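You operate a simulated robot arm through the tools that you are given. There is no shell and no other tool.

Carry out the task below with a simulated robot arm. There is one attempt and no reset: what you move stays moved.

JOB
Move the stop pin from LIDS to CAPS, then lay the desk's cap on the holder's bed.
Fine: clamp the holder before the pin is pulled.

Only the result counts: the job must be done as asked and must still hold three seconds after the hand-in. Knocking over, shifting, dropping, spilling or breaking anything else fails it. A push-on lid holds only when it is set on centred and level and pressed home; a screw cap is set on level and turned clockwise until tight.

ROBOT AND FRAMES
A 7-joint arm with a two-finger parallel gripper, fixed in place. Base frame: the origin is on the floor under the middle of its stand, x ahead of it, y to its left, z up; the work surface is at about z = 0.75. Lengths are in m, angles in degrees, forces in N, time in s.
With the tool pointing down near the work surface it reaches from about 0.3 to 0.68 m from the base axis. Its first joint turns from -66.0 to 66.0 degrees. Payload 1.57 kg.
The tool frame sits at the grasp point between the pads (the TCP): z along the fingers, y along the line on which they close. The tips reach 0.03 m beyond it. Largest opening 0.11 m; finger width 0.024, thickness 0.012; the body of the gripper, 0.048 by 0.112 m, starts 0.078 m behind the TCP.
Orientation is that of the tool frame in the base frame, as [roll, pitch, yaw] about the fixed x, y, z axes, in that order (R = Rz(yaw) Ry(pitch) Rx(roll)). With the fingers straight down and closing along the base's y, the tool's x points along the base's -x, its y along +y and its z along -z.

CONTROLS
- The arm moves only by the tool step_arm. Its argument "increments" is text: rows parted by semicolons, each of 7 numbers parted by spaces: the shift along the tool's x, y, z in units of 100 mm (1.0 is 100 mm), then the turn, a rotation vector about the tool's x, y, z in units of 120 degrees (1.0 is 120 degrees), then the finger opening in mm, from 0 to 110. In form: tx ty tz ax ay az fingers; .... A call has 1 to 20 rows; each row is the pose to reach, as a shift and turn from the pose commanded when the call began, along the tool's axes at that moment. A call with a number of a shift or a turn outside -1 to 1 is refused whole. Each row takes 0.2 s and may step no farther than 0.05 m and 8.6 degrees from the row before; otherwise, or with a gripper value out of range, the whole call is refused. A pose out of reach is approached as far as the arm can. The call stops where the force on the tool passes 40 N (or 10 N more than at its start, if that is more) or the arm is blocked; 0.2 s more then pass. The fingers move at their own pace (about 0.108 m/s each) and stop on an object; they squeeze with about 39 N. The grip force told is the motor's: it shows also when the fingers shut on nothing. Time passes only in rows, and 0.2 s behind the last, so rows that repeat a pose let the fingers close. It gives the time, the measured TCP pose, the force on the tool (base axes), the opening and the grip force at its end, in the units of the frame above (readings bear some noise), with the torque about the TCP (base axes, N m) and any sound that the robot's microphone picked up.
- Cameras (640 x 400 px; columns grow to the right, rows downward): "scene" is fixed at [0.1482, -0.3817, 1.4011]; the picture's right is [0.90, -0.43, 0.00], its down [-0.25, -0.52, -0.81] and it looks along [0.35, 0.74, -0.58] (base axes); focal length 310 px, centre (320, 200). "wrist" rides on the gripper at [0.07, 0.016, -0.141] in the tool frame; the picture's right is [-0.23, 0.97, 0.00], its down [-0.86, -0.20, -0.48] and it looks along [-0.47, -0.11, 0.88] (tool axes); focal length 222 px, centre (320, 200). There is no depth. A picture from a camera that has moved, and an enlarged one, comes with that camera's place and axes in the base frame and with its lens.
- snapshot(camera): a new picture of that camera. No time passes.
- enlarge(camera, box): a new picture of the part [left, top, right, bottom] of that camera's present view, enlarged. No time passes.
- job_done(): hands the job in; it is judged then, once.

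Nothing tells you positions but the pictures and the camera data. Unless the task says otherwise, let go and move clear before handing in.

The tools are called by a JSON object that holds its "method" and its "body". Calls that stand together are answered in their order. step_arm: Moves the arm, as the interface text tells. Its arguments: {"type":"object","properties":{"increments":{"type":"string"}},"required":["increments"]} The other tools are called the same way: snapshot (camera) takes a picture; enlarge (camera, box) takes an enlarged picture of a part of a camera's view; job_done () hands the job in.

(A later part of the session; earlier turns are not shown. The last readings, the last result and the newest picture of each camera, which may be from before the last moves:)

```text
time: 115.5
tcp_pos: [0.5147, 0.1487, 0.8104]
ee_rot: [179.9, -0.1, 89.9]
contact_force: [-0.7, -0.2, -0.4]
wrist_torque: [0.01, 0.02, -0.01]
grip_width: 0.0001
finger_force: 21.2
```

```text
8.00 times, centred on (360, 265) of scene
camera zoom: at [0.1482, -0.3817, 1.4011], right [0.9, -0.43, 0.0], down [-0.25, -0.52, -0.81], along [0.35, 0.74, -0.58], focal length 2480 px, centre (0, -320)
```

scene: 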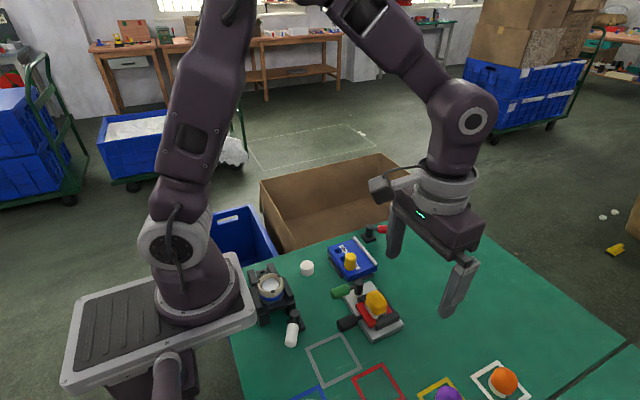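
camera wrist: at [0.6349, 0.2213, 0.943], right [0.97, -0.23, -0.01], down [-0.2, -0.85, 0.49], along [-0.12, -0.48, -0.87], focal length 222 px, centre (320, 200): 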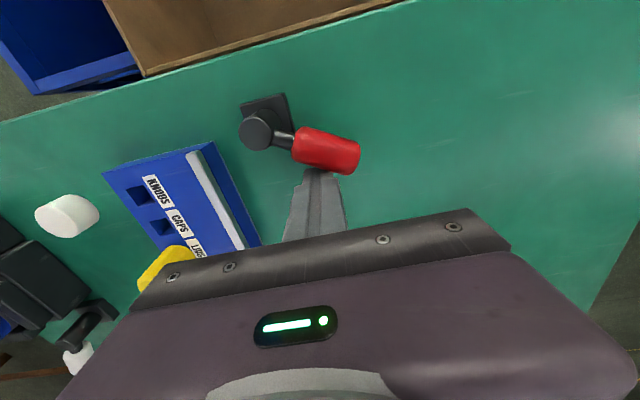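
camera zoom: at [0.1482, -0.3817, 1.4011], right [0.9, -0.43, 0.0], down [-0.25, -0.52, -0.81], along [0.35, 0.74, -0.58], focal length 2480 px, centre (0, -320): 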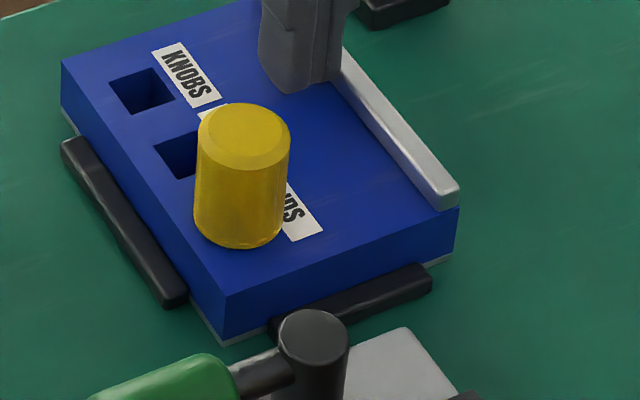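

{"method": "step_arm", "body": {"increments": "0 0.01 0 0 0 0 0; 0 0.01 0 0 0 0 0"}}

{"method": "step_arm", "body": {"increments": "0 0.01 0 0 0 0 0; 0 0.01 0 0 0 0 0"}}

{"method": "enlarge", "body": {"camera": "scene", "box": [335, 240, 385, 290]}}

```text
time: 116.1
tcp_pos: [0.5154, 0.1467, 0.8097]
ee_rot: [179.9, -0.1, 89.8]
contact_force: [-1.9, 0.4, 0.0]
wrist_torque: [-0.03, 0.04, 0.02]
grip_width: 0.0
finger_force: 21.2
```

```text
time: 116.7
tcp_pos: [0.5179, 0.1483, 0.8092]
ee_rot: [179.8, -0.1, 89.8]
contact_force: [-1.2, -0.4, 0.3]
wrist_torque: [-0.01, 0.05, -0.05]
grip_width: 0.0
finger_force: 21.1
```

```text
8.00 times, centred on (360, 265) of scene
camera zoom: at [0.1482, -0.3817, 1.4011], right [0.9, -0.43, 0.0], down [-0.25, -0.52, -0.81], along [0.35, 0.74, -0.58], focal length 2480 px, centre (0, -320)
```

zoom: 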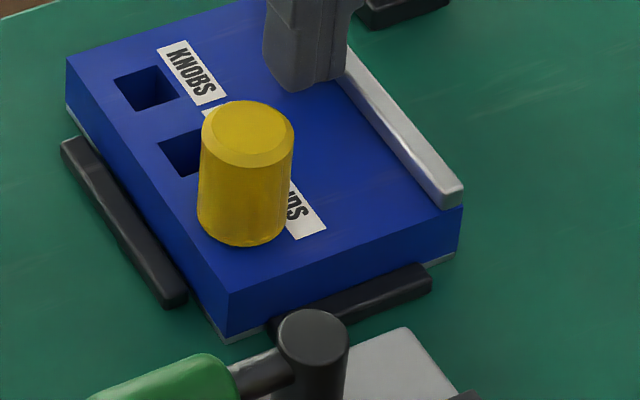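

The block is equally loose at -30°, so the red lever simply doesn't act on it physically in any state. I'll lift off and study the chuck fixture and white lever from this side, to reconsider which fixture is "the holder".

{"method": "step_arm", "body": {"increments": "0 -0.04 0 0 0 0 0; 0 -0.04 -0.4 0 0 0 0; -0.2 -0.3 -0.8 0 0 0 0; -0.2 -0.6 -1.0 0 0 0 0; -0.2 -0.9 -1.0 0 0 0 0; -0.2 -1.0 -1.0 0 0 0 0; -0.2 -1.0 -1.0 0 0 0 0"}}

{"method": "snapshot", "body": {"camera": "wrist"}}

{"method": "enlarge", "body": {"camera": "wrist", "box": [80, 80, 340, 260]}}

```text
refused: row 3 steps farther than a row can; nothing moved
```

```text
taken
camera wrist: at [0.5325, 0.2182, 0.9505], right [0.97, -0.23, 0.0], down [-0.2, -0.86, 0.48], along [-0.11, -0.46, -0.88], focal length 222 px, centre (320, 200)
```

wrist: 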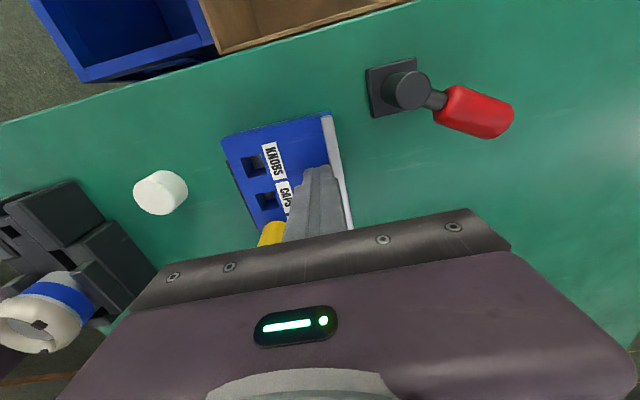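

```text
2.22 times, centred on (210, 170) of wrist
camera zoom: at [0.5325, 0.2182, 0.9505], right [0.97, -0.23, 0.0], down [-0.2, -0.86, 0.48], along [-0.11, -0.46, -0.88], focal length 494 px, centre (564, 267)
```

zoom: 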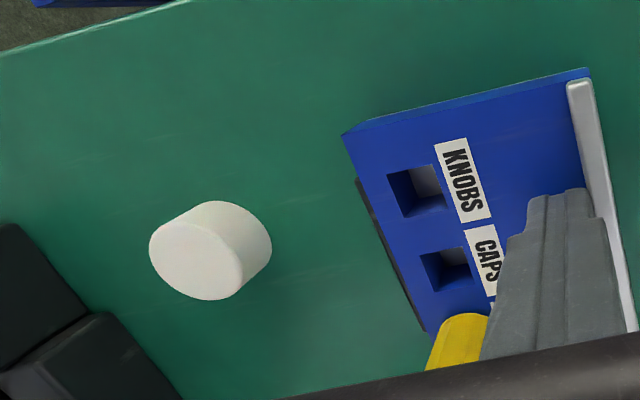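

{"method": "step_arm", "body": {"increments": "0 -0.04 0 0 0 0 0; 0 -0.04 -0.4 0 0 0 0; -0.1 -0.2 -0.8 0 0 0 0; -0.2 -0.5 -1.0 0 0 0 0; -0.2 -0.8 -1.0 0 0 0 0; -0.2 -1.0 -1.0 0 0 0 0; -0.2 -1.0 -1.0 0 0 0 0"}}

{"method": "snapshot", "body": {"camera": "wrist"}}

{"method": "enlarge", "body": {"camera": "wrist", "box": [40, 80, 280, 260]}}

```text
time: 118.3
tcp_pos: [0.4158, 0.1272, 0.9082]
ee_rot: [179.9, -0.1, 89.8]
contact_force: [0.0, -0.8, -0.4]
wrist_torque: [-0.03, -0.01, -0.03]
grip_width: 0.0
finger_force: 21.3
```

```text
taken
camera wrist: at [0.4316, 0.1982, 1.049], right [0.97, -0.23, 0.0], down [-0.2, -0.86, 0.48], along [-0.11, -0.46, -0.88], focal length 222 px, centre (320, 200)
```

wrist: 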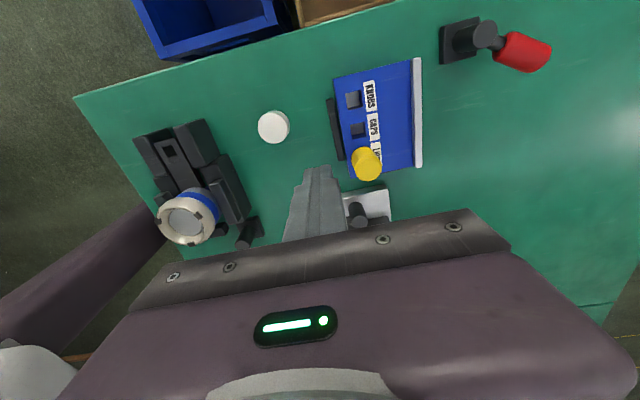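

```text
2.22 times, centred on (160, 170) of wrist
camera zoom: at [0.4316, 0.1982, 1.049], right [0.97, -0.23, 0.0], down [-0.2, -0.86, 0.48], along [-0.11, -0.46, -0.88], focal length 494 px, centre (676, 267)
```

zoom: 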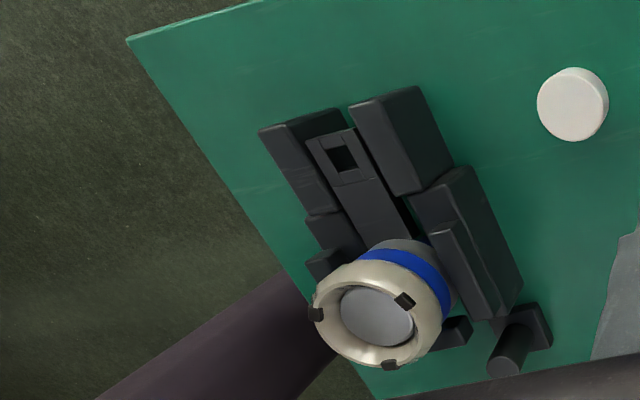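

That fixture is an ink cup on a plate, not a part holder, so the blue block with the stop pin, bed and ledge is the holder and the red lever beside its fences is its clamp (initially swung open, now to be closed at -90°). I'll reseat the block by its ledge, then close the lever, and only then touch the pin.

{"method": "step_arm", "body": {"increments": "0.05 0.4 0 0 0 0 30; 0.1 0.8 0.2 0 0 0 40; 0.11 1.0 0.39 0 0 0 40; 0.11 1.0 0.39 0 0 0 40"}}

{"method": "step_arm", "body": {"increments": "0 0.14 0 0 0 0 40; 0 0.14 0.3 0 0 0 40; 0 0.14 0.5 0 0 0 40; 0 0.14 0.59 0 0 0 40; 0 0.14 0.59 0 0 0 10; 0 0.14 0.59 0 0 0 5; 0 0.14 0.59 0 0 0 5"}}

{"method": "snapshot", "body": {"camera": "wrist"}}

```text
time: 119.3
tcp_pos: [0.5145, 0.139, 0.8708]
ee_rot: [179.8, -0.1, 89.8]
contact_force: [-0.7, -0.2, 0.6]
wrist_torque: [0.01, -0.01, 0.01]
grip_width: 0.0399
finger_force: 0.0
```

```text
time: 120.9
tcp_pos: [0.5306, 0.1386, 0.812]
ee_rot: [179.8, -0.1, 89.8]
contact_force: [0.4, -1.0, 0.0]
wrist_torque: [0.06, -0.03, -0.03]
grip_width: 0.0089
finger_force: 27.2
```

```text
taken
camera wrist: at [0.5458, 0.2093, 0.9525], right [0.97, -0.23, 0.0], down [-0.2, -0.86, 0.48], along [-0.11, -0.46, -0.88], focal length 222 px, centre (320, 200)
```

wrist: 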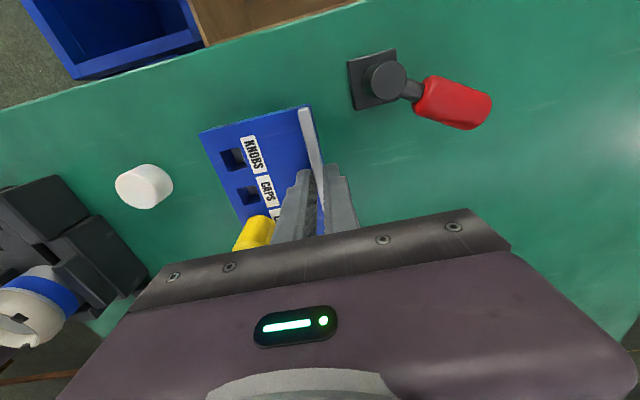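

Ledge gripped. I'll slide the block back to its -x fence, then check the -y fence.

{"method": "step_arm", "body": {"increments": "0 -0.01 0 0 0 0 5; 0 -0.02 0 0 0 0 5; 0 -0.025 0 0 0 0 5"}}

{"method": "step_arm", "body": {"increments": "0 -0.01 0 0 0 0 5; 0 -0.01 0 0 0 0 5"}}

{"method": "step_arm", "body": {"increments": "-0.01 0 0 0 0 0 5; -0.01 0 0 0 0 0 5"}}

{"method": "enlarge", "body": {"camera": "scene", "box": [335, 240, 385, 290]}}

```text
time: 121.7
tcp_pos: [0.5288, 0.1388, 0.8127]
ee_rot: [179.7, -0.3, 89.9]
contact_force: [11.4, 2.3, 1.8]
wrist_torque: [-0.11, -0.35, 0.13]
grip_width: 0.0086
finger_force: 27.1
```

```text
time: 122.3
tcp_pos: [0.5291, 0.1387, 0.8122]
ee_rot: [179.5, -0.1, 89.7]
contact_force: [25.7, 2.1, 7.3]
wrist_torque: [-0.01, -0.69, 0.17]
grip_width: 0.0087
finger_force: 27.3
```

```text
time: 122.9
tcp_pos: [0.5305, 0.1393, 0.8125]
ee_rot: [179.5, -0.2, 89.7]
contact_force: [28.8, 5.0, 6.8]
wrist_torque: [-0.06, -0.78, 0.14]
grip_width: 0.0089
finger_force: 27.5
```

```text
8.00 times, centred on (360, 265) of scene
camera zoom: at [0.1487, -0.3817, 1.4011], right [0.9, -0.43, 0.0], down [-0.25, -0.52, -0.81], along [0.35, 0.74, -0.58], focal length 2480 px, centre (0, -320)
```

zoom: 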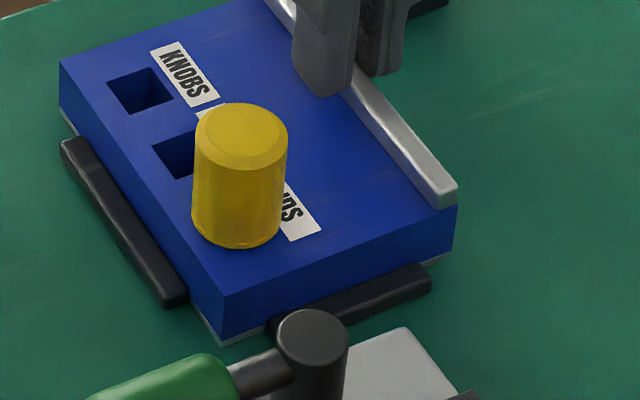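

{"method": "step_arm", "body": {"increments": "0 0.01 0 0 0 0 5; 0 0.018 0 0 0 0 5"}}

{"method": "step_arm", "body": {"increments": "-0.01 0 0 0 0 0 5; -0.01 0 0 0 0 0 5"}}

{"method": "enlarge", "body": {"camera": "scene", "box": [335, 240, 385, 290]}}

```text
time: 123.5
tcp_pos: [0.5287, 0.1403, 0.811]
ee_rot: [179.8, -0.2, 89.7]
contact_force: [17.8, 9.6, 16.1]
wrist_torque: [-0.13, -0.53, 0.15]
grip_width: 0.0086
finger_force: 27.1
```

```text
time: 124.1
tcp_pos: [0.5295, 0.1385, 0.8123]
ee_rot: [179.9, -0.3, 89.8]
contact_force: [14.8, 19.8, 9.5]
wrist_torque: [0.54, -0.4, 0.11]
grip_width: 0.0087
finger_force: 27.1
```

```text
8.00 times, centred on (360, 265) of scene
camera zoom: at [0.1484, -0.3814, 1.4012], right [0.9, -0.43, 0.0], down [-0.25, -0.52, -0.81], along [0.35, 0.74, -0.58], focal length 2480 px, centre (0, -320)
```

zoom: 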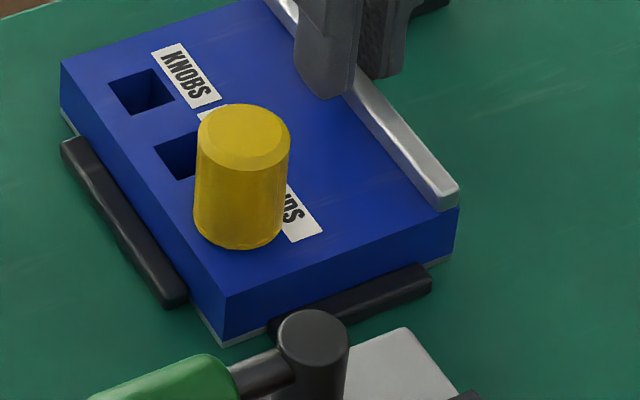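

Seated on both fences again. I'll relax, release and lift, then go to the lever's outer side to close it.

{"method": "step_arm", "body": {"increments": "0.007 0.005 0 0 0 0 5; 0.014 0.01 0 0 0 0 5; 0.014 0.01 0 0 0 0 25; 0.014 0.01 0 0 0 0 40; 0.014 0.01 -0.3 0 0 0 40; 0.014 0.01 -0.6 0 0 0 40; 0.014 0.01 -0.6 0 0 0 40"}}

{"method": "enlarge", "body": {"camera": "scene", "box": [335, 240, 385, 290]}}

{"method": "enlarge", "body": {"camera": "scene", "box": [320, 210, 410, 290]}}

```text
time: 125.7
tcp_pos: [0.5307, 0.1384, 0.8717]
ee_rot: [180.0, -0.2, 89.8]
contact_force: [0.0, -1.3, -0.4]
wrist_torque: [0.02, 0.0, 0.02]
grip_width: 0.0397
finger_force: 0.0
```

```text
8.00 times, centred on (360, 265) of scene
camera zoom: at [0.1482, -0.3817, 1.4011], right [0.9, -0.43, 0.0], down [-0.25, -0.52, -0.81], along [0.35, 0.74, -0.58], focal length 2480 px, centre (0, -320)
```

zoom: 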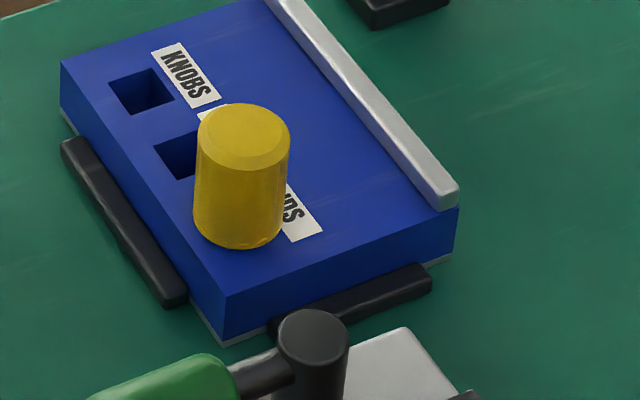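

```text
5.00 times, centred on (365, 250) of scene
camera zoom: at [0.1482, -0.3817, 1.4011], right [0.9, -0.43, 0.0], down [-0.25, -0.52, -0.81], along [0.35, 0.74, -0.58], focal length 1550 px, centre (95, -50)
```

zoom: 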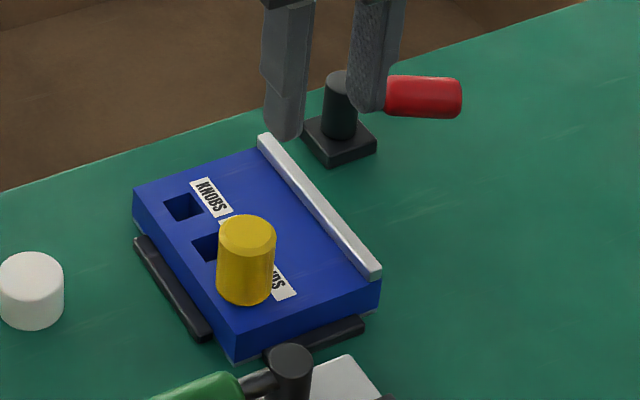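

The block sits about 1.5 mm tighter into the corner than at the start, which is fine. Now I'll go to the lever's outer side and close it.

{"method": "step_arm", "body": {"increments": "0.2 0.3 0 0 0 0 20; 0.45 0.6 0 0 0 0 0; 0.655 0.9 0 0 0 0 0; 0.655 0.9 0 0 0 0 0"}}

{"method": "step_arm", "body": {"increments": "0 0.19 0 0 0 0 0; 0 0.19 0.3 0 0 0 0; 0 0.19 0.67 0 0 0 0; -0.06 0.16 0.67 0 0 0 0; -0.152 0.151 0.67 0 0 0 0; -0.24 0.127 0.67 0 0 0 0; -0.322 0.089 0.67 0 0 0 0; -0.396 0.037 0.67 0 0 0 0; -0.46 -0.027 0.67 0 0 0 0; -0.49 -0.06 0.67 0 0 0 0; -0.512 -0.101 0.67 0 0 0 0; -0.524 -0.125 0.67 0 0 0 0; -0.524 -0.145 0.67 0 0 0 0; -0.524 -0.155 0.67 0 0 0 0"}}

{"method": "snapshot", "body": {"camera": "wrist"}}

{"method": "enlarge", "body": {"camera": "scene", "box": [320, 210, 410, 290]}}

```text
time: 126.7
tcp_pos: [0.6202, 0.2046, 0.8718]
ee_rot: [180.0, -0.1, 89.8]
contact_force: [0.2, -0.4, 0.2]
wrist_torque: [-0.03, 0.01, 0.0]
grip_width: 0.0
finger_force: 21.1
```

```text
time: 129.7
tcp_pos: [0.6095, 0.1529, 0.8065]
ee_rot: [179.0, -0.3, 89.9]
contact_force: [7.7, 1.9, -6.2]
wrist_torque: [0.09, -0.19, 0.13]
grip_width: 0.0
finger_force: 21.0
stopped in row 14: the force on the tool passed its limit at 41 N (the readings are from after the stop); the commanded pose is now the measured one
```

```text
taken
camera wrist: at [0.6227, 0.222, 0.9476], right [0.97, -0.23, 0.02], down [-0.21, -0.86, 0.47], along [-0.09, -0.46, -0.88], focal length 222 px, centre (320, 200)
```

wrist: 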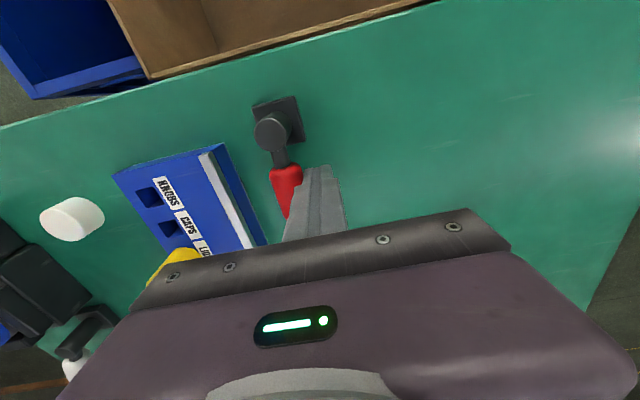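

```text
5.00 times, centred on (365, 250) of scene
camera zoom: at [0.1485, -0.3817, 1.4011], right [0.9, -0.43, 0.0], down [-0.25, -0.52, -0.81], along [0.35, 0.74, -0.58], focal length 1550 px, centre (95, -50)
```

zoom: 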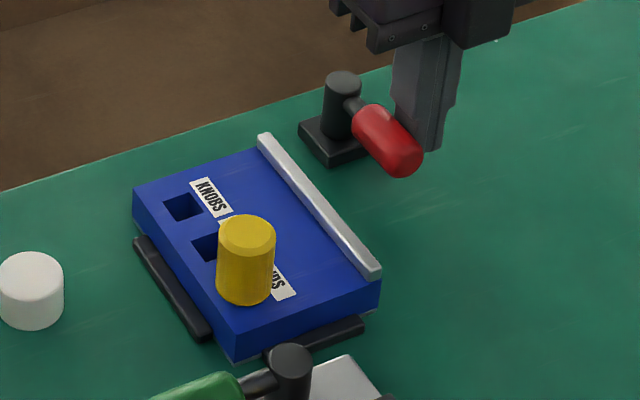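

The lever is closed at -90° with the block seated. Now I'll retreat and move above the yellow pin, fingers open, to line up on it.

{"method": "step_arm", "body": {"increments": "0 0.08 0 0 0 0 0; 0 0.08 -0.35 0.004 0 0 0; 0 0 -0.7 0.008 0 0 20; -0.1 -0.4 -0.9 0.008 0 0 60; -0.2 -0.8 -1.0 0.008 0 0 60; -0.3 -1.0 -1.0 0.008 0 0 60; -0.3 -1.0 -1.0 0.008 0 0 60"}}

{"method": "snapshot", "body": {"camera": "wrist"}}

{"method": "enlarge", "body": {"camera": "scene", "box": [320, 210, 410, 290]}}

```text
time: 131.3
tcp_pos: [0.5041, 0.125, 0.9055]
ee_rot: [-179.9, -0.2, 89.8]
contact_force: [-0.4, -0.1, -0.9]
wrist_torque: [0.0, 0.01, 0.01]
grip_width: 0.0602
finger_force: 0.0
```

```text
taken
camera wrist: at [0.5202, 0.1946, 1.046], right [0.97, -0.23, 0.0], down [-0.2, -0.86, 0.47], along [-0.11, -0.46, -0.88], focal length 222 px, centre (320, 200)
```

wrist: 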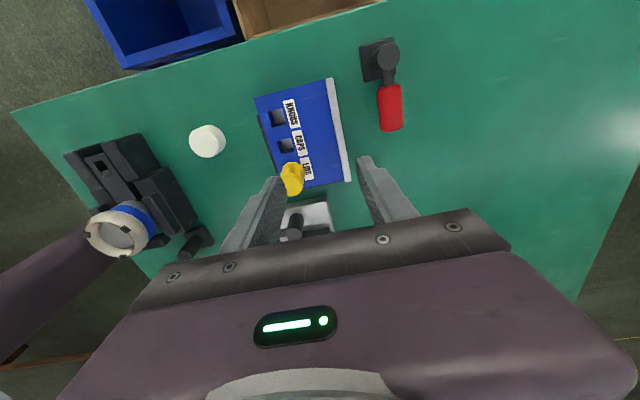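

```text
5.00 times, centred on (365, 250) of scene
camera zoom: at [0.1482, -0.3817, 1.4011], right [0.9, -0.43, 0.0], down [-0.25, -0.52, -0.81], along [0.35, 0.74, -0.58], focal length 1550 px, centre (95, -50)
```

zoom: 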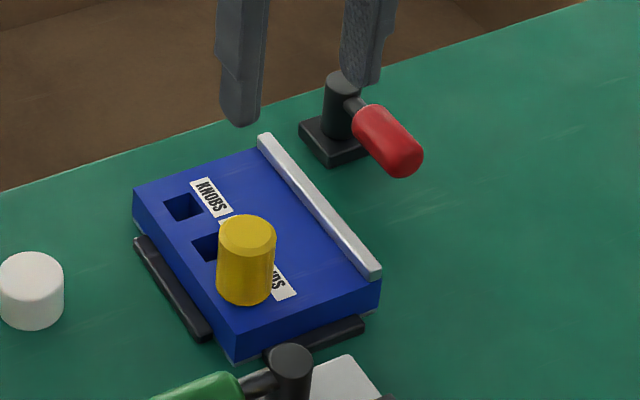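

{"method": "enlarge", "body": {"camera": "wrist", "box": [240, 70, 360, 200]}}

```text
3.08 times, centred on (300, 135) of wrist
camera zoom: at [0.5202, 0.1946, 1.046], right [0.97, -0.23, 0.0], down [-0.2, -0.86, 0.47], along [-0.11, -0.46, -0.88], focal length 684 px, centre (382, 400)
```

zoom: 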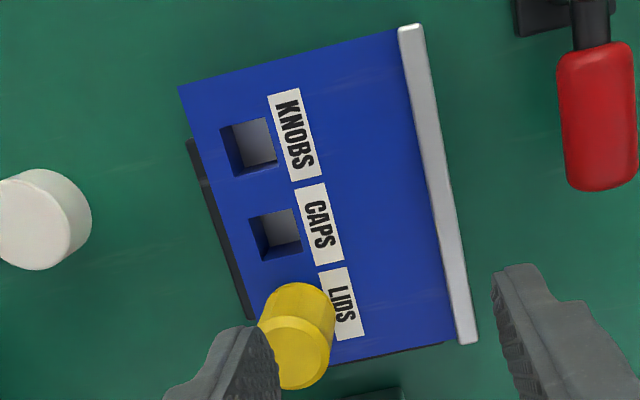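

Pin base is at about (0.4625, 0.099), diameter ~30 mm, top ~0.82; the CAPS hole is about 34 mm toward +y from it. I'll move over the pin and stop just above it to check alignment.

{"method": "step_arm", "body": {"increments": "-0.1 -0.2 0 0 0 0 60; -0.26 -0.416 0 0 0 0 60; -0.26 -0.416 0.3 0 0 0 60; -0.26 -0.416 0.5 0 0 0 60; -0.26 -0.416 0.5 0 0 0 60"}}

{"method": "snapshot", "body": {"camera": "wrist"}}

{"method": "enlarge", "body": {"camera": "wrist", "box": [220, 80, 420, 230]}}

{"method": "enlarge", "body": {"camera": "scene", "box": [310, 200, 410, 290]}}

```text
time: 132.5
tcp_pos: [0.4645, 0.0977, 0.8548]
ee_rot: [-180.0, -0.3, 90.1]
contact_force: [-0.3, -1.0, 0.0]
wrist_torque: [0.01, 0.01, 0.03]
grip_width: 0.0603
finger_force: 0.1
```

```text
taken
camera wrist: at [0.4807, 0.1667, 0.9949], right [0.97, -0.23, 0.0], down [-0.2, -0.86, 0.47], along [-0.11, -0.46, -0.88], focal length 222 px, centre (320, 200)
```

wrist: 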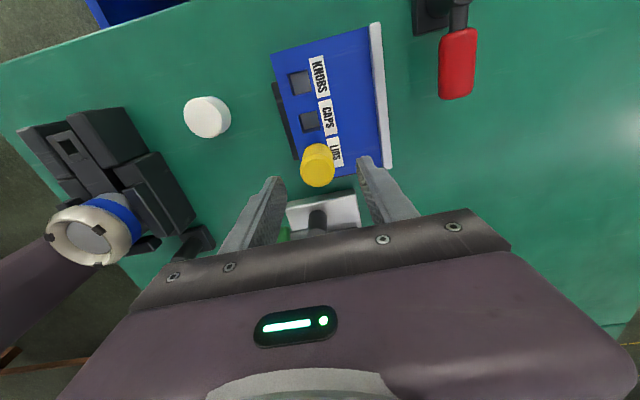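

```text
2.67 times, centred on (320, 155) of wrist
camera zoom: at [0.4807, 0.1667, 0.9949], right [0.97, -0.23, 0.0], down [-0.2, -0.86, 0.47], along [-0.11, -0.46, -0.88], focal length 592 px, centre (320, 320)
```

zoom: 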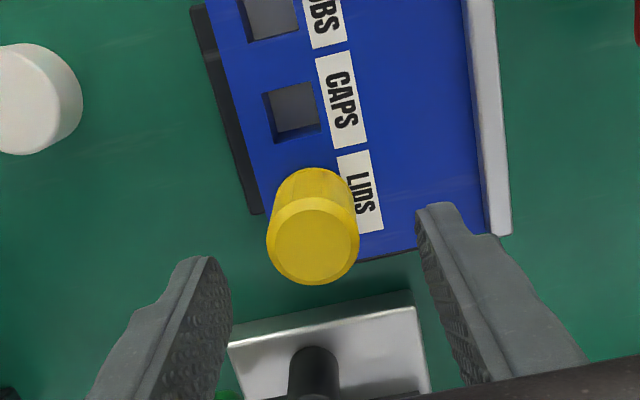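

```text
4.44 times, centred on (360, 245) of scene
camera zoom: at [0.1482, -0.3817, 1.4011], right [0.9, -0.43, 0.0], down [-0.25, -0.52, -0.81], along [0.35, 0.74, -0.58], focal length 1378 px, centre (142, 0)
```

zoom: 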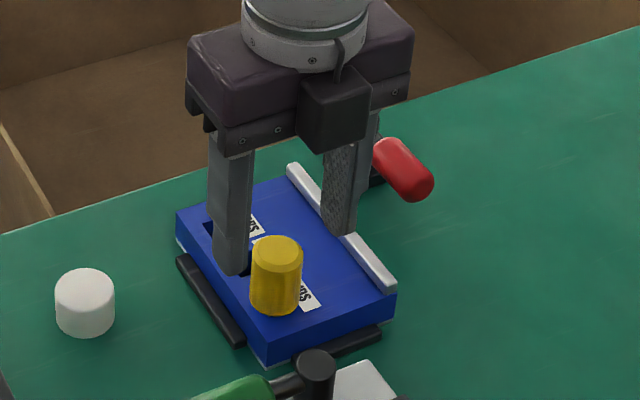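

Alignment is close: the pin is about 2 mm to -x and 3 mm to +y of the tool axis. I'll correct, descend around the pin, and close gently.

{"method": "step_arm", "body": {"increments": "0.033 -0.024 0 0 0 0 60; 0.033 -0.024 0.2 0 0 0 60; 0.033 -0.024 0.38 0 0 0 60; 0.033 -0.024 0.425 0 0 0 60; 0.033 -0.024 0.425 0 0 0 60"}}

{"method": "enlarge", "body": {"camera": "wrist", "box": [220, 80, 420, 230]}}

{"method": "enlarge", "body": {"camera": "scene", "box": [310, 200, 410, 290]}}

```text
time: 133.7
tcp_pos: [0.462, 0.0998, 0.8109]
ee_rot: [-179.9, -0.3, 89.9]
contact_force: [-0.6, -0.6, -0.7]
wrist_torque: [0.0, 0.0, -0.01]
grip_width: 0.0599
finger_force: 0.0
```

```text
2.67 times, centred on (320, 155) of wrist
camera zoom: at [0.4781, 0.1695, 0.9525], right [0.97, -0.23, 0.0], down [-0.2, -0.86, 0.47], along [-0.11, -0.46, -0.88], focal length 592 px, centre (320, 320)
```

zoom: 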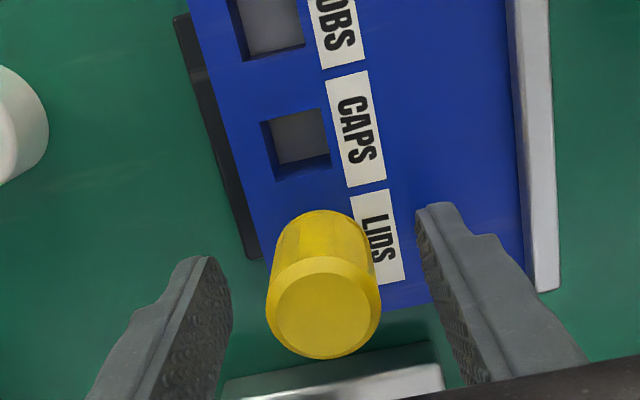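

```text
4.44 times, centred on (360, 245) of scene
camera zoom: at [0.1482, -0.3817, 1.4011], right [0.9, -0.43, 0.0], down [-0.25, -0.52, -0.81], along [0.35, 0.74, -0.58], focal length 1378 px, centre (142, 0)
```

zoom: 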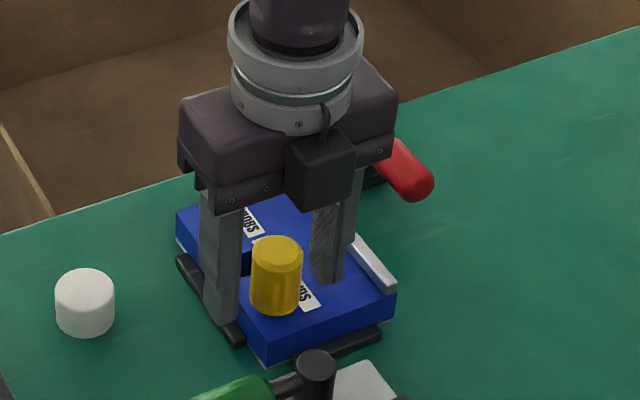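

The pin top is centred between the fingers. I'll close on it now and check the block doesn't move.

{"method": "step_arm", "body": {"increments": "0 0 0 0 0 0 40; 0 0 0 0 0 0 34; 0 0 0 0 0 0 28; 0 0 0 0 0 0 24"}}

{"method": "enlarge", "body": {"camera": "scene", "box": [320, 210, 410, 290]}}

{"method": "enlarge", "body": {"camera": "wrist", "box": [220, 80, 420, 230]}}

```text
time: 134.7
tcp_pos: [0.4627, 0.1007, 0.8121]
ee_rot: [180.0, -0.4, 90.0]
contact_force: [7.0, 0.0, -2.0]
wrist_torque: [-0.02, -0.36, 0.01]
grip_width: 0.0286
finger_force: 38.4
```

```text
5.00 times, centred on (365, 250) of scene
camera zoom: at [0.1484, -0.3817, 1.4011], right [0.9, -0.43, 0.0], down [-0.25, -0.52, -0.81], along [0.35, 0.74, -0.58], focal length 1550 px, centre (95, -50)
```

zoom: 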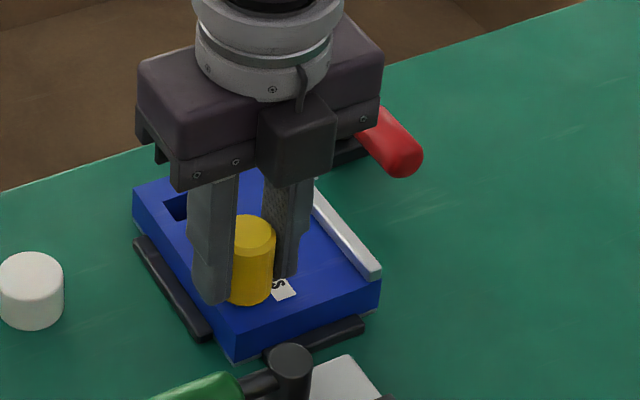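

```text
2.67 times, centred on (320, 155) of wrist
camera zoom: at [0.4786, 0.1695, 0.9527], right [0.97, -0.23, 0.0], down [-0.2, -0.86, 0.47], along [-0.11, -0.46, -0.88], focal length 592 px, centre (320, 320)
```

zoom: 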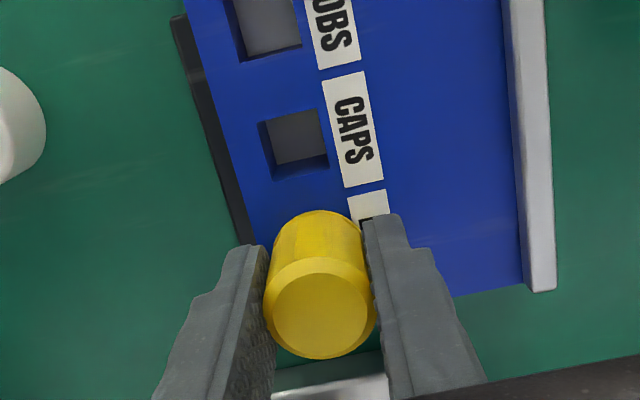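

Pin is gripped (28.6 mm) and the block hasn't shifted. I'll relieve the slight side load and lift only 3 mm to see whether the pin slides out or the block comes along.

{"method": "step_arm", "body": {"increments": "0 0.004 0 0 0 0 24; 0 0.004 -0.01 0 0 0 24; 0 0.004 -0.02 0 0 0 24; 0 0.004 -0.03 0 0 0 24"}}

{"method": "enlarge", "body": {"camera": "scene", "box": [335, 240, 385, 290]}}

{"method": "enlarge", "body": {"camera": "wrist", "box": [220, 80, 420, 230]}}

```text
time: 135.7
tcp_pos: [0.4629, 0.1004, 0.8139]
ee_rot: [-179.9, -0.4, 89.9]
contact_force: [5.3, -0.8, -5.0]
wrist_torque: [-0.14, -0.29, -0.01]
grip_width: 0.0288
finger_force: 38.7
```

```text
8.00 times, centred on (360, 265) of scene
camera zoom: at [0.1484, -0.3817, 1.4011], right [0.9, -0.43, 0.0], down [-0.25, -0.52, -0.81], along [0.35, 0.74, -0.58], focal length 2480 px, centre (0, -320)
```

zoom: 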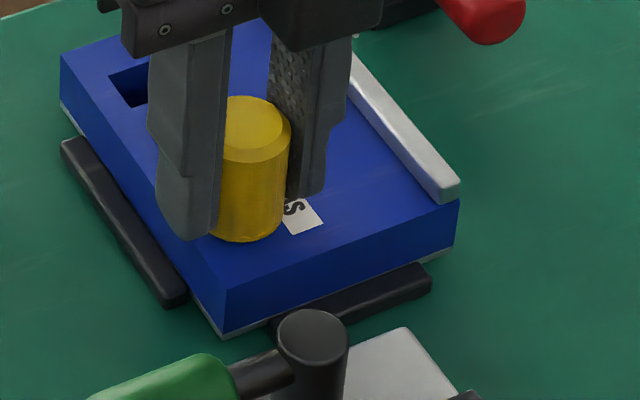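

```text
2.67 times, centred on (320, 155) of wrist
camera zoom: at [0.4792, 0.1696, 0.9563], right [0.97, -0.23, 0.0], down [-0.2, -0.86, 0.47], along [-0.11, -0.46, -0.88], focal length 592 px, centre (320, 320)
```

zoom: 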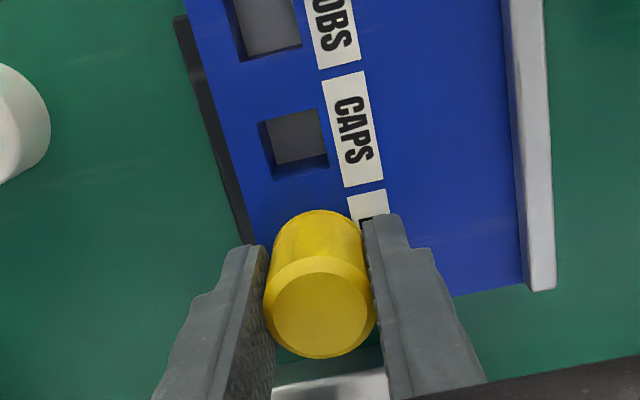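

Important: the whole block lifts with the pin (about 5 N), so the pin is a tight fit and the holder truly isn't clamped. I'll lower it back straight away.

{"method": "step_arm", "body": {"increments": "0 0 0.015 0 0 0 24; 0 0 0.03 0 0 0 24; 0 0 0.033 0 0 0 24"}}

{"method": "enlarge", "body": {"camera": "scene", "box": [335, 240, 385, 290]}}

```text
time: 136.5
tcp_pos: [0.4631, 0.0999, 0.8118]
ee_rot: [-179.9, -0.2, 89.9]
contact_force: [-0.1, 1.5, 4.6]
wrist_torque: [0.17, -0.47, 0.0]
grip_width: 0.0287
finger_force: 38.8
```

```text
8.00 times, centred on (360, 265) of scene
camera zoom: at [0.1482, -0.3817, 1.4011], right [0.9, -0.43, 0.0], down [-0.25, -0.52, -0.81], along [0.35, 0.74, -0.58], focal length 2480 px, centre (0, -320)
```

zoom: 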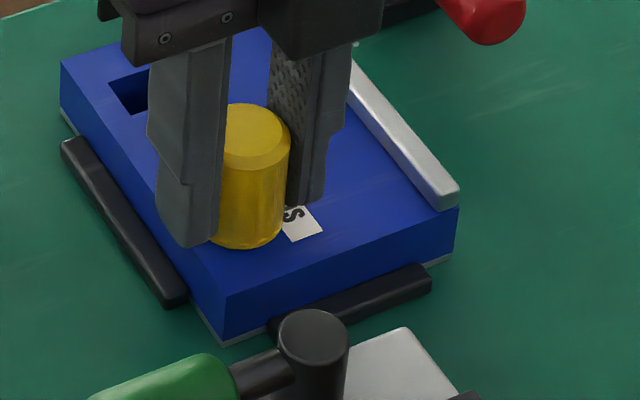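

The block is back down undisturbed. The clamp may only engage when the block is at its exact original spot (about 1.5–2 mm off both fences), so while holding the pin I'll slide the block that small amount and re-test with a 1–2 mm lift.

{"method": "step_arm", "body": {"increments": "0 0 -0.003 0 0 0 24; 0.008 0.008 -0.003 0 0 0 24; 0.017 0.015 -0.003 0 0 0 24; 0.017 0.015 -0.003 0 0 0 24"}}

{"method": "enlarge", "body": {"camera": "scene", "box": [320, 210, 410, 290]}}

{"method": "step_arm", "body": {"increments": "0 0 -0.01 0 0 0 24; 0 0 -0.02 0 0 0 24; 0 0 -0.02 0 0 0 24"}}

{"method": "enlarge", "body": {"camera": "scene", "box": [335, 240, 385, 290]}}

```text
time: 137.5
tcp_pos: [0.4646, 0.1016, 0.8117]
ee_rot: [-179.9, -0.3, 89.8]
contact_force: [-0.3, -0.9, -0.7]
wrist_torque: [-0.04, 0.16, -0.02]
grip_width: 0.0285
finger_force: 38.5
```

```text
5.00 times, centred on (365, 250) of scene
camera zoom: at [0.1482, -0.3817, 1.4011], right [0.9, -0.43, 0.0], down [-0.25, -0.52, -0.81], along [0.35, 0.74, -0.58], focal length 1550 px, centre (95, -50)
```

zoom: 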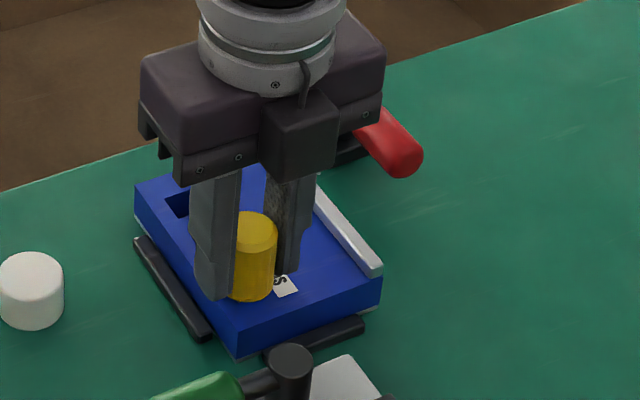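

```text
time: 138.3
tcp_pos: [0.4662, 0.1014, 0.8131]
ee_rot: [-179.8, -0.4, 89.9]
contact_force: [0.5, 0.4, -2.5]
wrist_torque: [-0.04, -0.14, -0.04]
grip_width: 0.0286
finger_force: 38.2
```

```text
8.00 times, centred on (360, 265) of scene
camera zoom: at [0.1483, -0.3817, 1.4011], right [0.9, -0.43, 0.0], down [-0.25, -0.52, -0.81], along [0.35, 0.74, -0.58], focal length 2480 px, centre (0, -320)
```

zoom: 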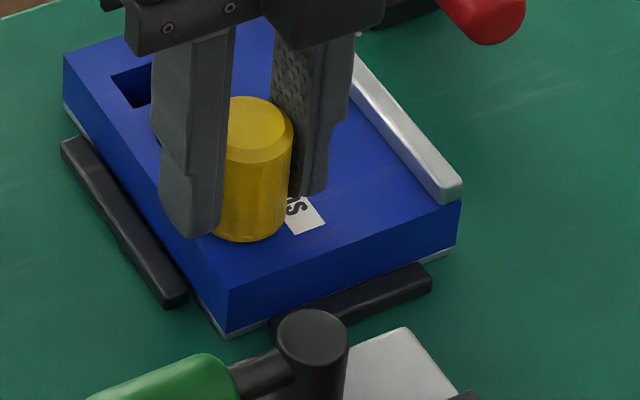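

Still lifts (about 2.5 N and rising), so it isn't held. I'll set it down at this original spot, release the pin, and then cycle the lever open and closed again with the block exactly there.

{"method": "step_arm", "body": {"increments": "0 0 0.01 0 0 0 24; 0 0 0.021 0 0 0 24; 0 0 0.021 0 0 0 40; 0 0 0.021 0 0 0 60; 0 0 0.021 0 0 0 60"}}

{"method": "step_arm", "body": {"increments": "0 0 -0.3 0 0 0 60; 0 0 -0.6 0 0 0 60; 0 0 -0.6 0 0 0 60"}}

{"method": "enlarge", "body": {"camera": "scene", "box": [320, 210, 410, 290]}}

{"method": "enlarge", "body": {"camera": "wrist", "box": [220, 0, 460, 180]}}

```text
time: 139.5
tcp_pos: [0.4631, 0.1027, 0.8121]
ee_rot: [-179.9, -0.3, 89.9]
contact_force: [-0.3, -0.1, 0.4]
wrist_torque: [-0.03, -0.02, -0.03]
grip_width: 0.0598
finger_force: 0.1
```

```text
time: 140.3
tcp_pos: [0.4643, 0.1004, 0.8719]
ee_rot: [-179.9, -0.3, 89.8]
contact_force: [-1.3, -0.5, 0.4]
wrist_torque: [-0.03, -0.03, 0.03]
grip_width: 0.0599
finger_force: 0.0
```

```text
5.00 times, centred on (365, 250) of scene
camera zoom: at [0.1482, -0.3817, 1.4011], right [0.9, -0.43, 0.0], down [-0.25, -0.52, -0.81], along [0.35, 0.74, -0.58], focal length 1550 px, centre (95, -50)
```

zoom: 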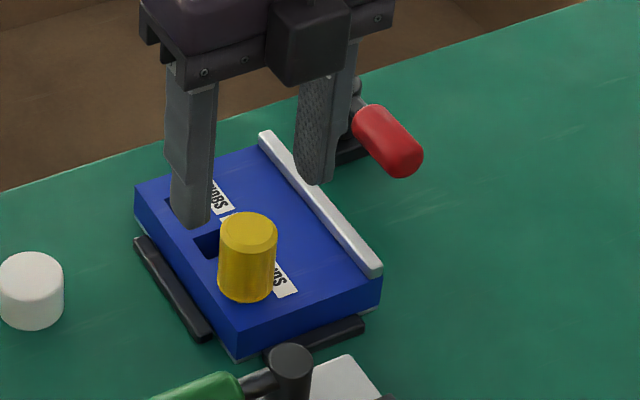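

```text
2.22 times, centred on (340, 90) of wrist
camera zoom: at [0.4805, 0.171, 1.013], right [0.97, -0.23, 0.0], down [-0.2, -0.86, 0.47], along [-0.11, -0.46, -0.88], focal length 494 px, centre (276, 444)
```

zoom: 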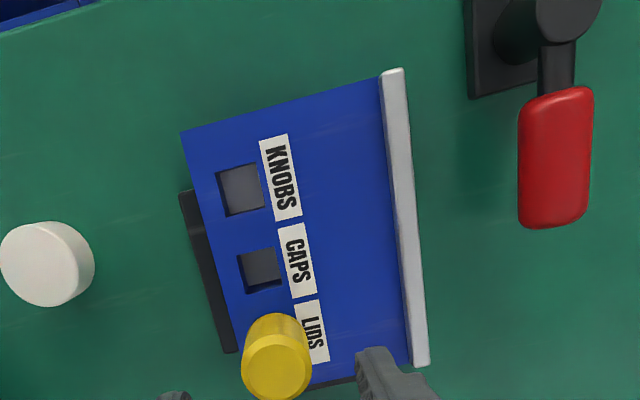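

The block is back to its original picture within a fraction of a millimetre. Now I'll open the lever to -30° and then close it to -90° with the block at this exact place.

{"method": "step_arm", "body": {"increments": "0.15 0.3 0 0 0 0 30; 0.3 0.6 0 0 0 0 0; 0.437 0.925 0.05 0 0 0 0; 0.437 0.925 0.075 0 0 0 0"}}

{"method": "step_arm", "body": {"increments": "0 0 0.3 0 0 0 0; 0 0 0.6 0 0 0 0; 0.036 0.016 0.6 0 0 0 0; -0.001 0.107 0.6 0 0 0 0; -0.023 0.203 0.6 0 0 0 0; -0.027 0.301 0.6 0 0 0 0; -0.014 0.398 0.6 0 0 0 0; 0.016 0.492 0.6 0 0 0 0; 0.061 0.579 0.6 0 0 0 0; 0.08 0.59 0.6 0 0 0 0"}}

{"method": "snapshot", "body": {"camera": "wrist"}}

{"method": "enlarge", "body": {"camera": "scene", "box": [320, 210, 410, 290]}}

```text
time: 141.3
tcp_pos: [0.5597, 0.1459, 0.8649]
ee_rot: [-179.9, -0.3, 89.9]
contact_force: [-0.4, -1.4, -0.1]
wrist_torque: [-0.01, 0.03, -0.01]
grip_width: 0.0
finger_force: 21.5
```

```text
time: 143.5
tcp_pos: [0.6144, 0.1508, 0.8049]
ee_rot: [-179.7, 0.0, 89.8]
contact_force: [-15.8, -12.8, 8.7]
wrist_torque: [-0.09, 0.14, 0.04]
grip_width: 0.0
finger_force: 21.8
```

```text
taken
camera wrist: at [0.6314, 0.2211, 0.9456], right [0.97, -0.23, -0.01], down [-0.2, -0.86, 0.48], along [-0.11, -0.46, -0.88], focal length 222 px, centre (320, 200)
```

wrist: 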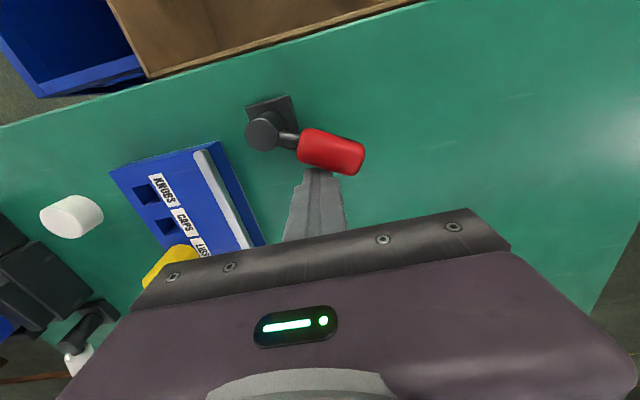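

```text
5.00 times, centred on (365, 250) of scene
camera zoom: at [0.1477, -0.3821, 1.4011], right [0.9, -0.43, 0.0], down [-0.25, -0.52, -0.82], along [0.35, 0.74, -0.58], focal length 1550 px, centre (95, -50)
```

zoom: 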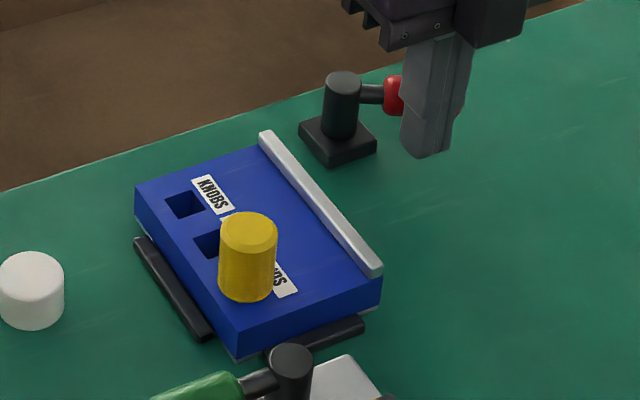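

The lever is back at -30° with the block at its original spot, i.e. exactly the initial configuration. I'll do a very small nudge test here first, since this state at this exact place hasn't been tested.

{"method": "step_arm", "body": {"increments": "-0.09 -0.05 0 0 0 0 0; -0.09 -0.05 -0.3 0 0 0 0; -0.09 -0.05 -0.6 0 0 0 0; -0.05 -0.5 -0.6 0 0 0 0; -0.05 -0.9 -0.6 0 0 0 0; -0.05 -1.0 -0.6 0 0 0 0; -0.05 -1.0 -0.6 0 0 0 0"}}

{"method": "step_arm", "body": {"increments": "0 -0.06 0 0 0 0 0; 0 -0.06 0.3 0 0 0 0; 0 -0.06 0.45 0 0 0 0; 0 -0.06 0.545 0 0 0 0; 0 -0.06 0.545 0 0 0 0"}}

```text
time: 145.1
tcp_pos: [0.5156, 0.1462, 0.8649]
ee_rot: [-179.9, -0.4, 89.9]
contact_force: [-0.2, 0.1, -0.1]
wrist_torque: [0.01, -0.01, 0.0]
grip_width: 0.0
finger_force: 21.6
```

```text
time: 146.3
tcp_pos: [0.5115, 0.1482, 0.8107]
ee_rot: [-179.8, -0.3, 89.8]
contact_force: [-0.3, 1.2, 0.0]
wrist_torque: [-0.03, -0.01, 0.01]
grip_width: 0.0001
finger_force: 20.6
```

{"method": "step_arm", "body": {"increments": "0 0.02 0.01 0 0 0 0; 0 0.03 0.01 0 0 0 0; 0 0.035 0.01 0 0 0 0"}}

{"method": "step_arm", "body": {"increments": "0 0.01 0 0 0 0 0; 0 0.01 0 0 0 0 0"}}

{"method": "step_arm", "body": {"increments": "0 0.01 0 0 0 0 0; 0 0.01 0 0 0 0 0"}}

{"method": "enlarge", "body": {"camera": "scene", "box": [320, 210, 410, 290]}}

```text
time: 147.1
tcp_pos: [0.5146, 0.1484, 0.8105]
ee_rot: [-179.9, -0.3, 90.0]
contact_force: [1.2, 0.1, -0.6]
wrist_torque: [-0.01, 0.0, 0.0]
grip_width: 0.0
finger_force: 21.0
```

```text
time: 147.7
tcp_pos: [0.5147, 0.1489, 0.8088]
ee_rot: [-180.0, -0.2, 89.9]
contact_force: [0.1, 0.2, -0.5]
wrist_torque: [0.04, 0.04, 0.01]
grip_width: 0.0
finger_force: 21.3
```

```text
time: 148.3
tcp_pos: [0.5164, 0.1477, 0.809]
ee_rot: [-179.9, -0.3, 89.9]
contact_force: [0.2, 0.1, 0.4]
wrist_torque: [0.0, 0.03, 0.01]
grip_width: 0.0
finger_force: 21.0
```

```text
5.00 times, centred on (365, 250) of scene
camera zoom: at [0.1482, -0.3817, 1.4011], right [0.9, -0.43, 0.0], down [-0.25, -0.52, -0.81], along [0.35, 0.74, -0.58], focal length 1550 px, centre (95, -50)
```

zoom: 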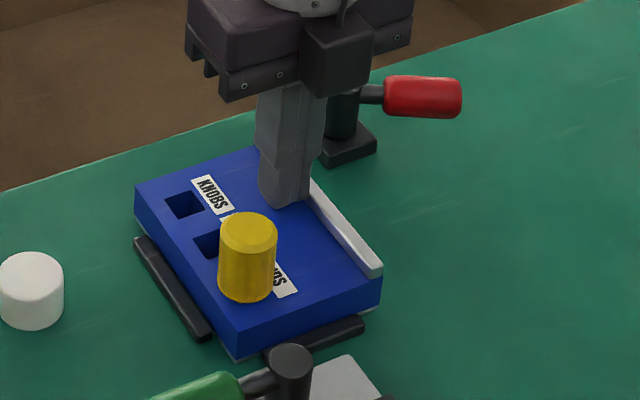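

{"method": "step_arm", "body": {"increments": "0 0.005 0 0 0 0 0; 0 0.01 0 0 0 0 0"}}

{"method": "step_arm", "body": {"increments": "0 0.005 0 0 0 0 0; 0 0.01 0 0 0 0 0"}}

{"method": "enlarge", "body": {"camera": "scene", "box": [320, 210, 410, 290]}}

```text
time: 148.9
tcp_pos: [0.5172, 0.1489, 0.8092]
ee_rot: [-179.9, -0.3, 89.9]
contact_force: [-0.6, -0.1, 0.7]
wrist_torque: [-0.01, 0.01, -0.02]
grip_width: 0.0002
finger_force: 21.0
```

```text
time: 149.5
tcp_pos: [0.5173, 0.1482, 0.8097]
ee_rot: [-179.9, -0.3, 89.9]
contact_force: [-1.9, -0.4, 0.6]
wrist_torque: [-0.01, 0.04, -0.01]
grip_width: 0.0
finger_force: 21.2
```

```text
5.00 times, centred on (365, 250) of scene
camera zoom: at [0.1482, -0.3817, 1.4011], right [0.9, -0.43, 0.0], down [-0.25, -0.52, -0.81], along [0.35, 0.74, -0.58], focal length 1550 px, centre (95, -50)
```

zoom: 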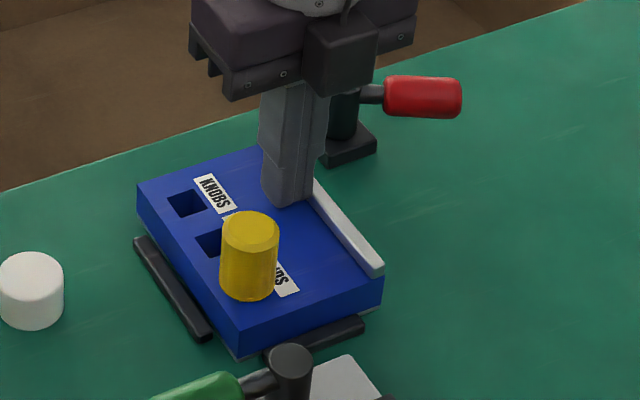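

Still loose at -30° (moved 1 mm under ~2 N). I'll nudge it back that millimetre, then close the lever to -90° with the block at its original spot, which is the one remaining combination.

{"method": "step_arm", "body": {"increments": "0 -0.03 0 0 0 0 0; 0 -0.03 -0.3 0 0 0 0; 0 0.2 -0.55 0 0 0 0; 0 0.45 -0.55 0 0 0 0; -0.1 0.45 -0.2 0 0 0 0; -0.1 0.45 0.12 0 0 0 0; -0.1 0.40 0.12 0 0 0 0; -0.1 0.35 0.12 0 0 0 0; -0.1 0.33 0.12 0 0 0 0"}}

{"method": "step_arm", "body": {"increments": "0 -0.01 0 0 0 0 0; 0 -0.02 0 0 0 0 0"}}

{"method": "enlarge", "body": {"camera": "scene", "box": [320, 210, 410, 290]}}

```text
time: 151.5
tcp_pos: [0.5523, 0.1364, 0.7977]
ee_rot: [-179.9, -0.3, 89.9]
contact_force: [1.4, 0.1, -0.5]
wrist_torque: [0.01, 0.03, 0.04]
grip_width: 0.0
finger_force: 21.2
```

```text
time: 152.1
tcp_pos: [0.5484, 0.1389, 0.7966]
ee_rot: [-179.8, -0.3, 89.9]
contact_force: [0.2, -0.1, -0.5]
wrist_torque: [-0.02, -0.01, 0.0]
grip_width: 0.0002
finger_force: 21.5
```

```text
5.00 times, centred on (365, 250) of scene
camera zoom: at [0.1482, -0.3817, 1.4011], right [0.9, -0.43, 0.0], down [-0.25, -0.52, -0.81], along [0.35, 0.74, -0.58], focal length 1550 px, centre (95, -50)
```

zoom: 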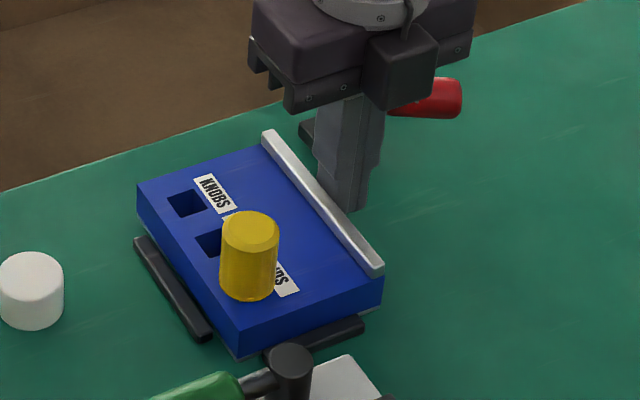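

{"method": "step_arm", "body": {"increments": "0 -0.01 0 0 0 0 0; 0 -0.015 0 0 0 0 0"}}

{"method": "enlarge", "body": {"camera": "scene", "box": [320, 210, 410, 290]}}

```text
time: 152.7
tcp_pos: [0.5475, 0.1379, 0.7973]
ee_rot: [-179.8, -0.3, 89.9]
contact_force: [1.1, -0.4, 0.4]
wrist_torque: [-0.02, -0.02, -0.01]
grip_width: 0.0
finger_force: 21.2
```

```text
5.00 times, centred on (365, 250) of scene
camera zoom: at [0.1482, -0.3817, 1.4011], right [0.9, -0.43, 0.0], down [-0.25, -0.52, -0.81], along [0.35, 0.74, -0.58], focal length 1550 px, centre (95, -50)
```

zoom: 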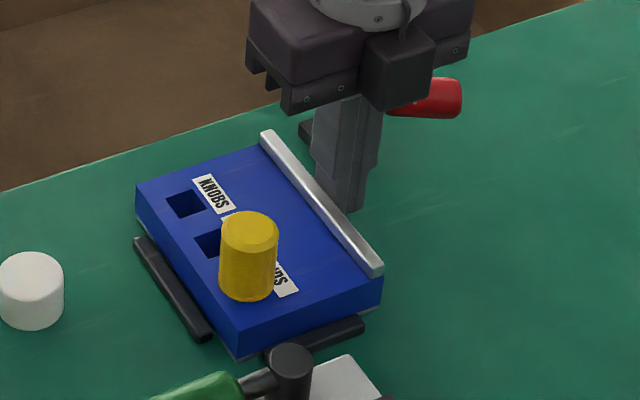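

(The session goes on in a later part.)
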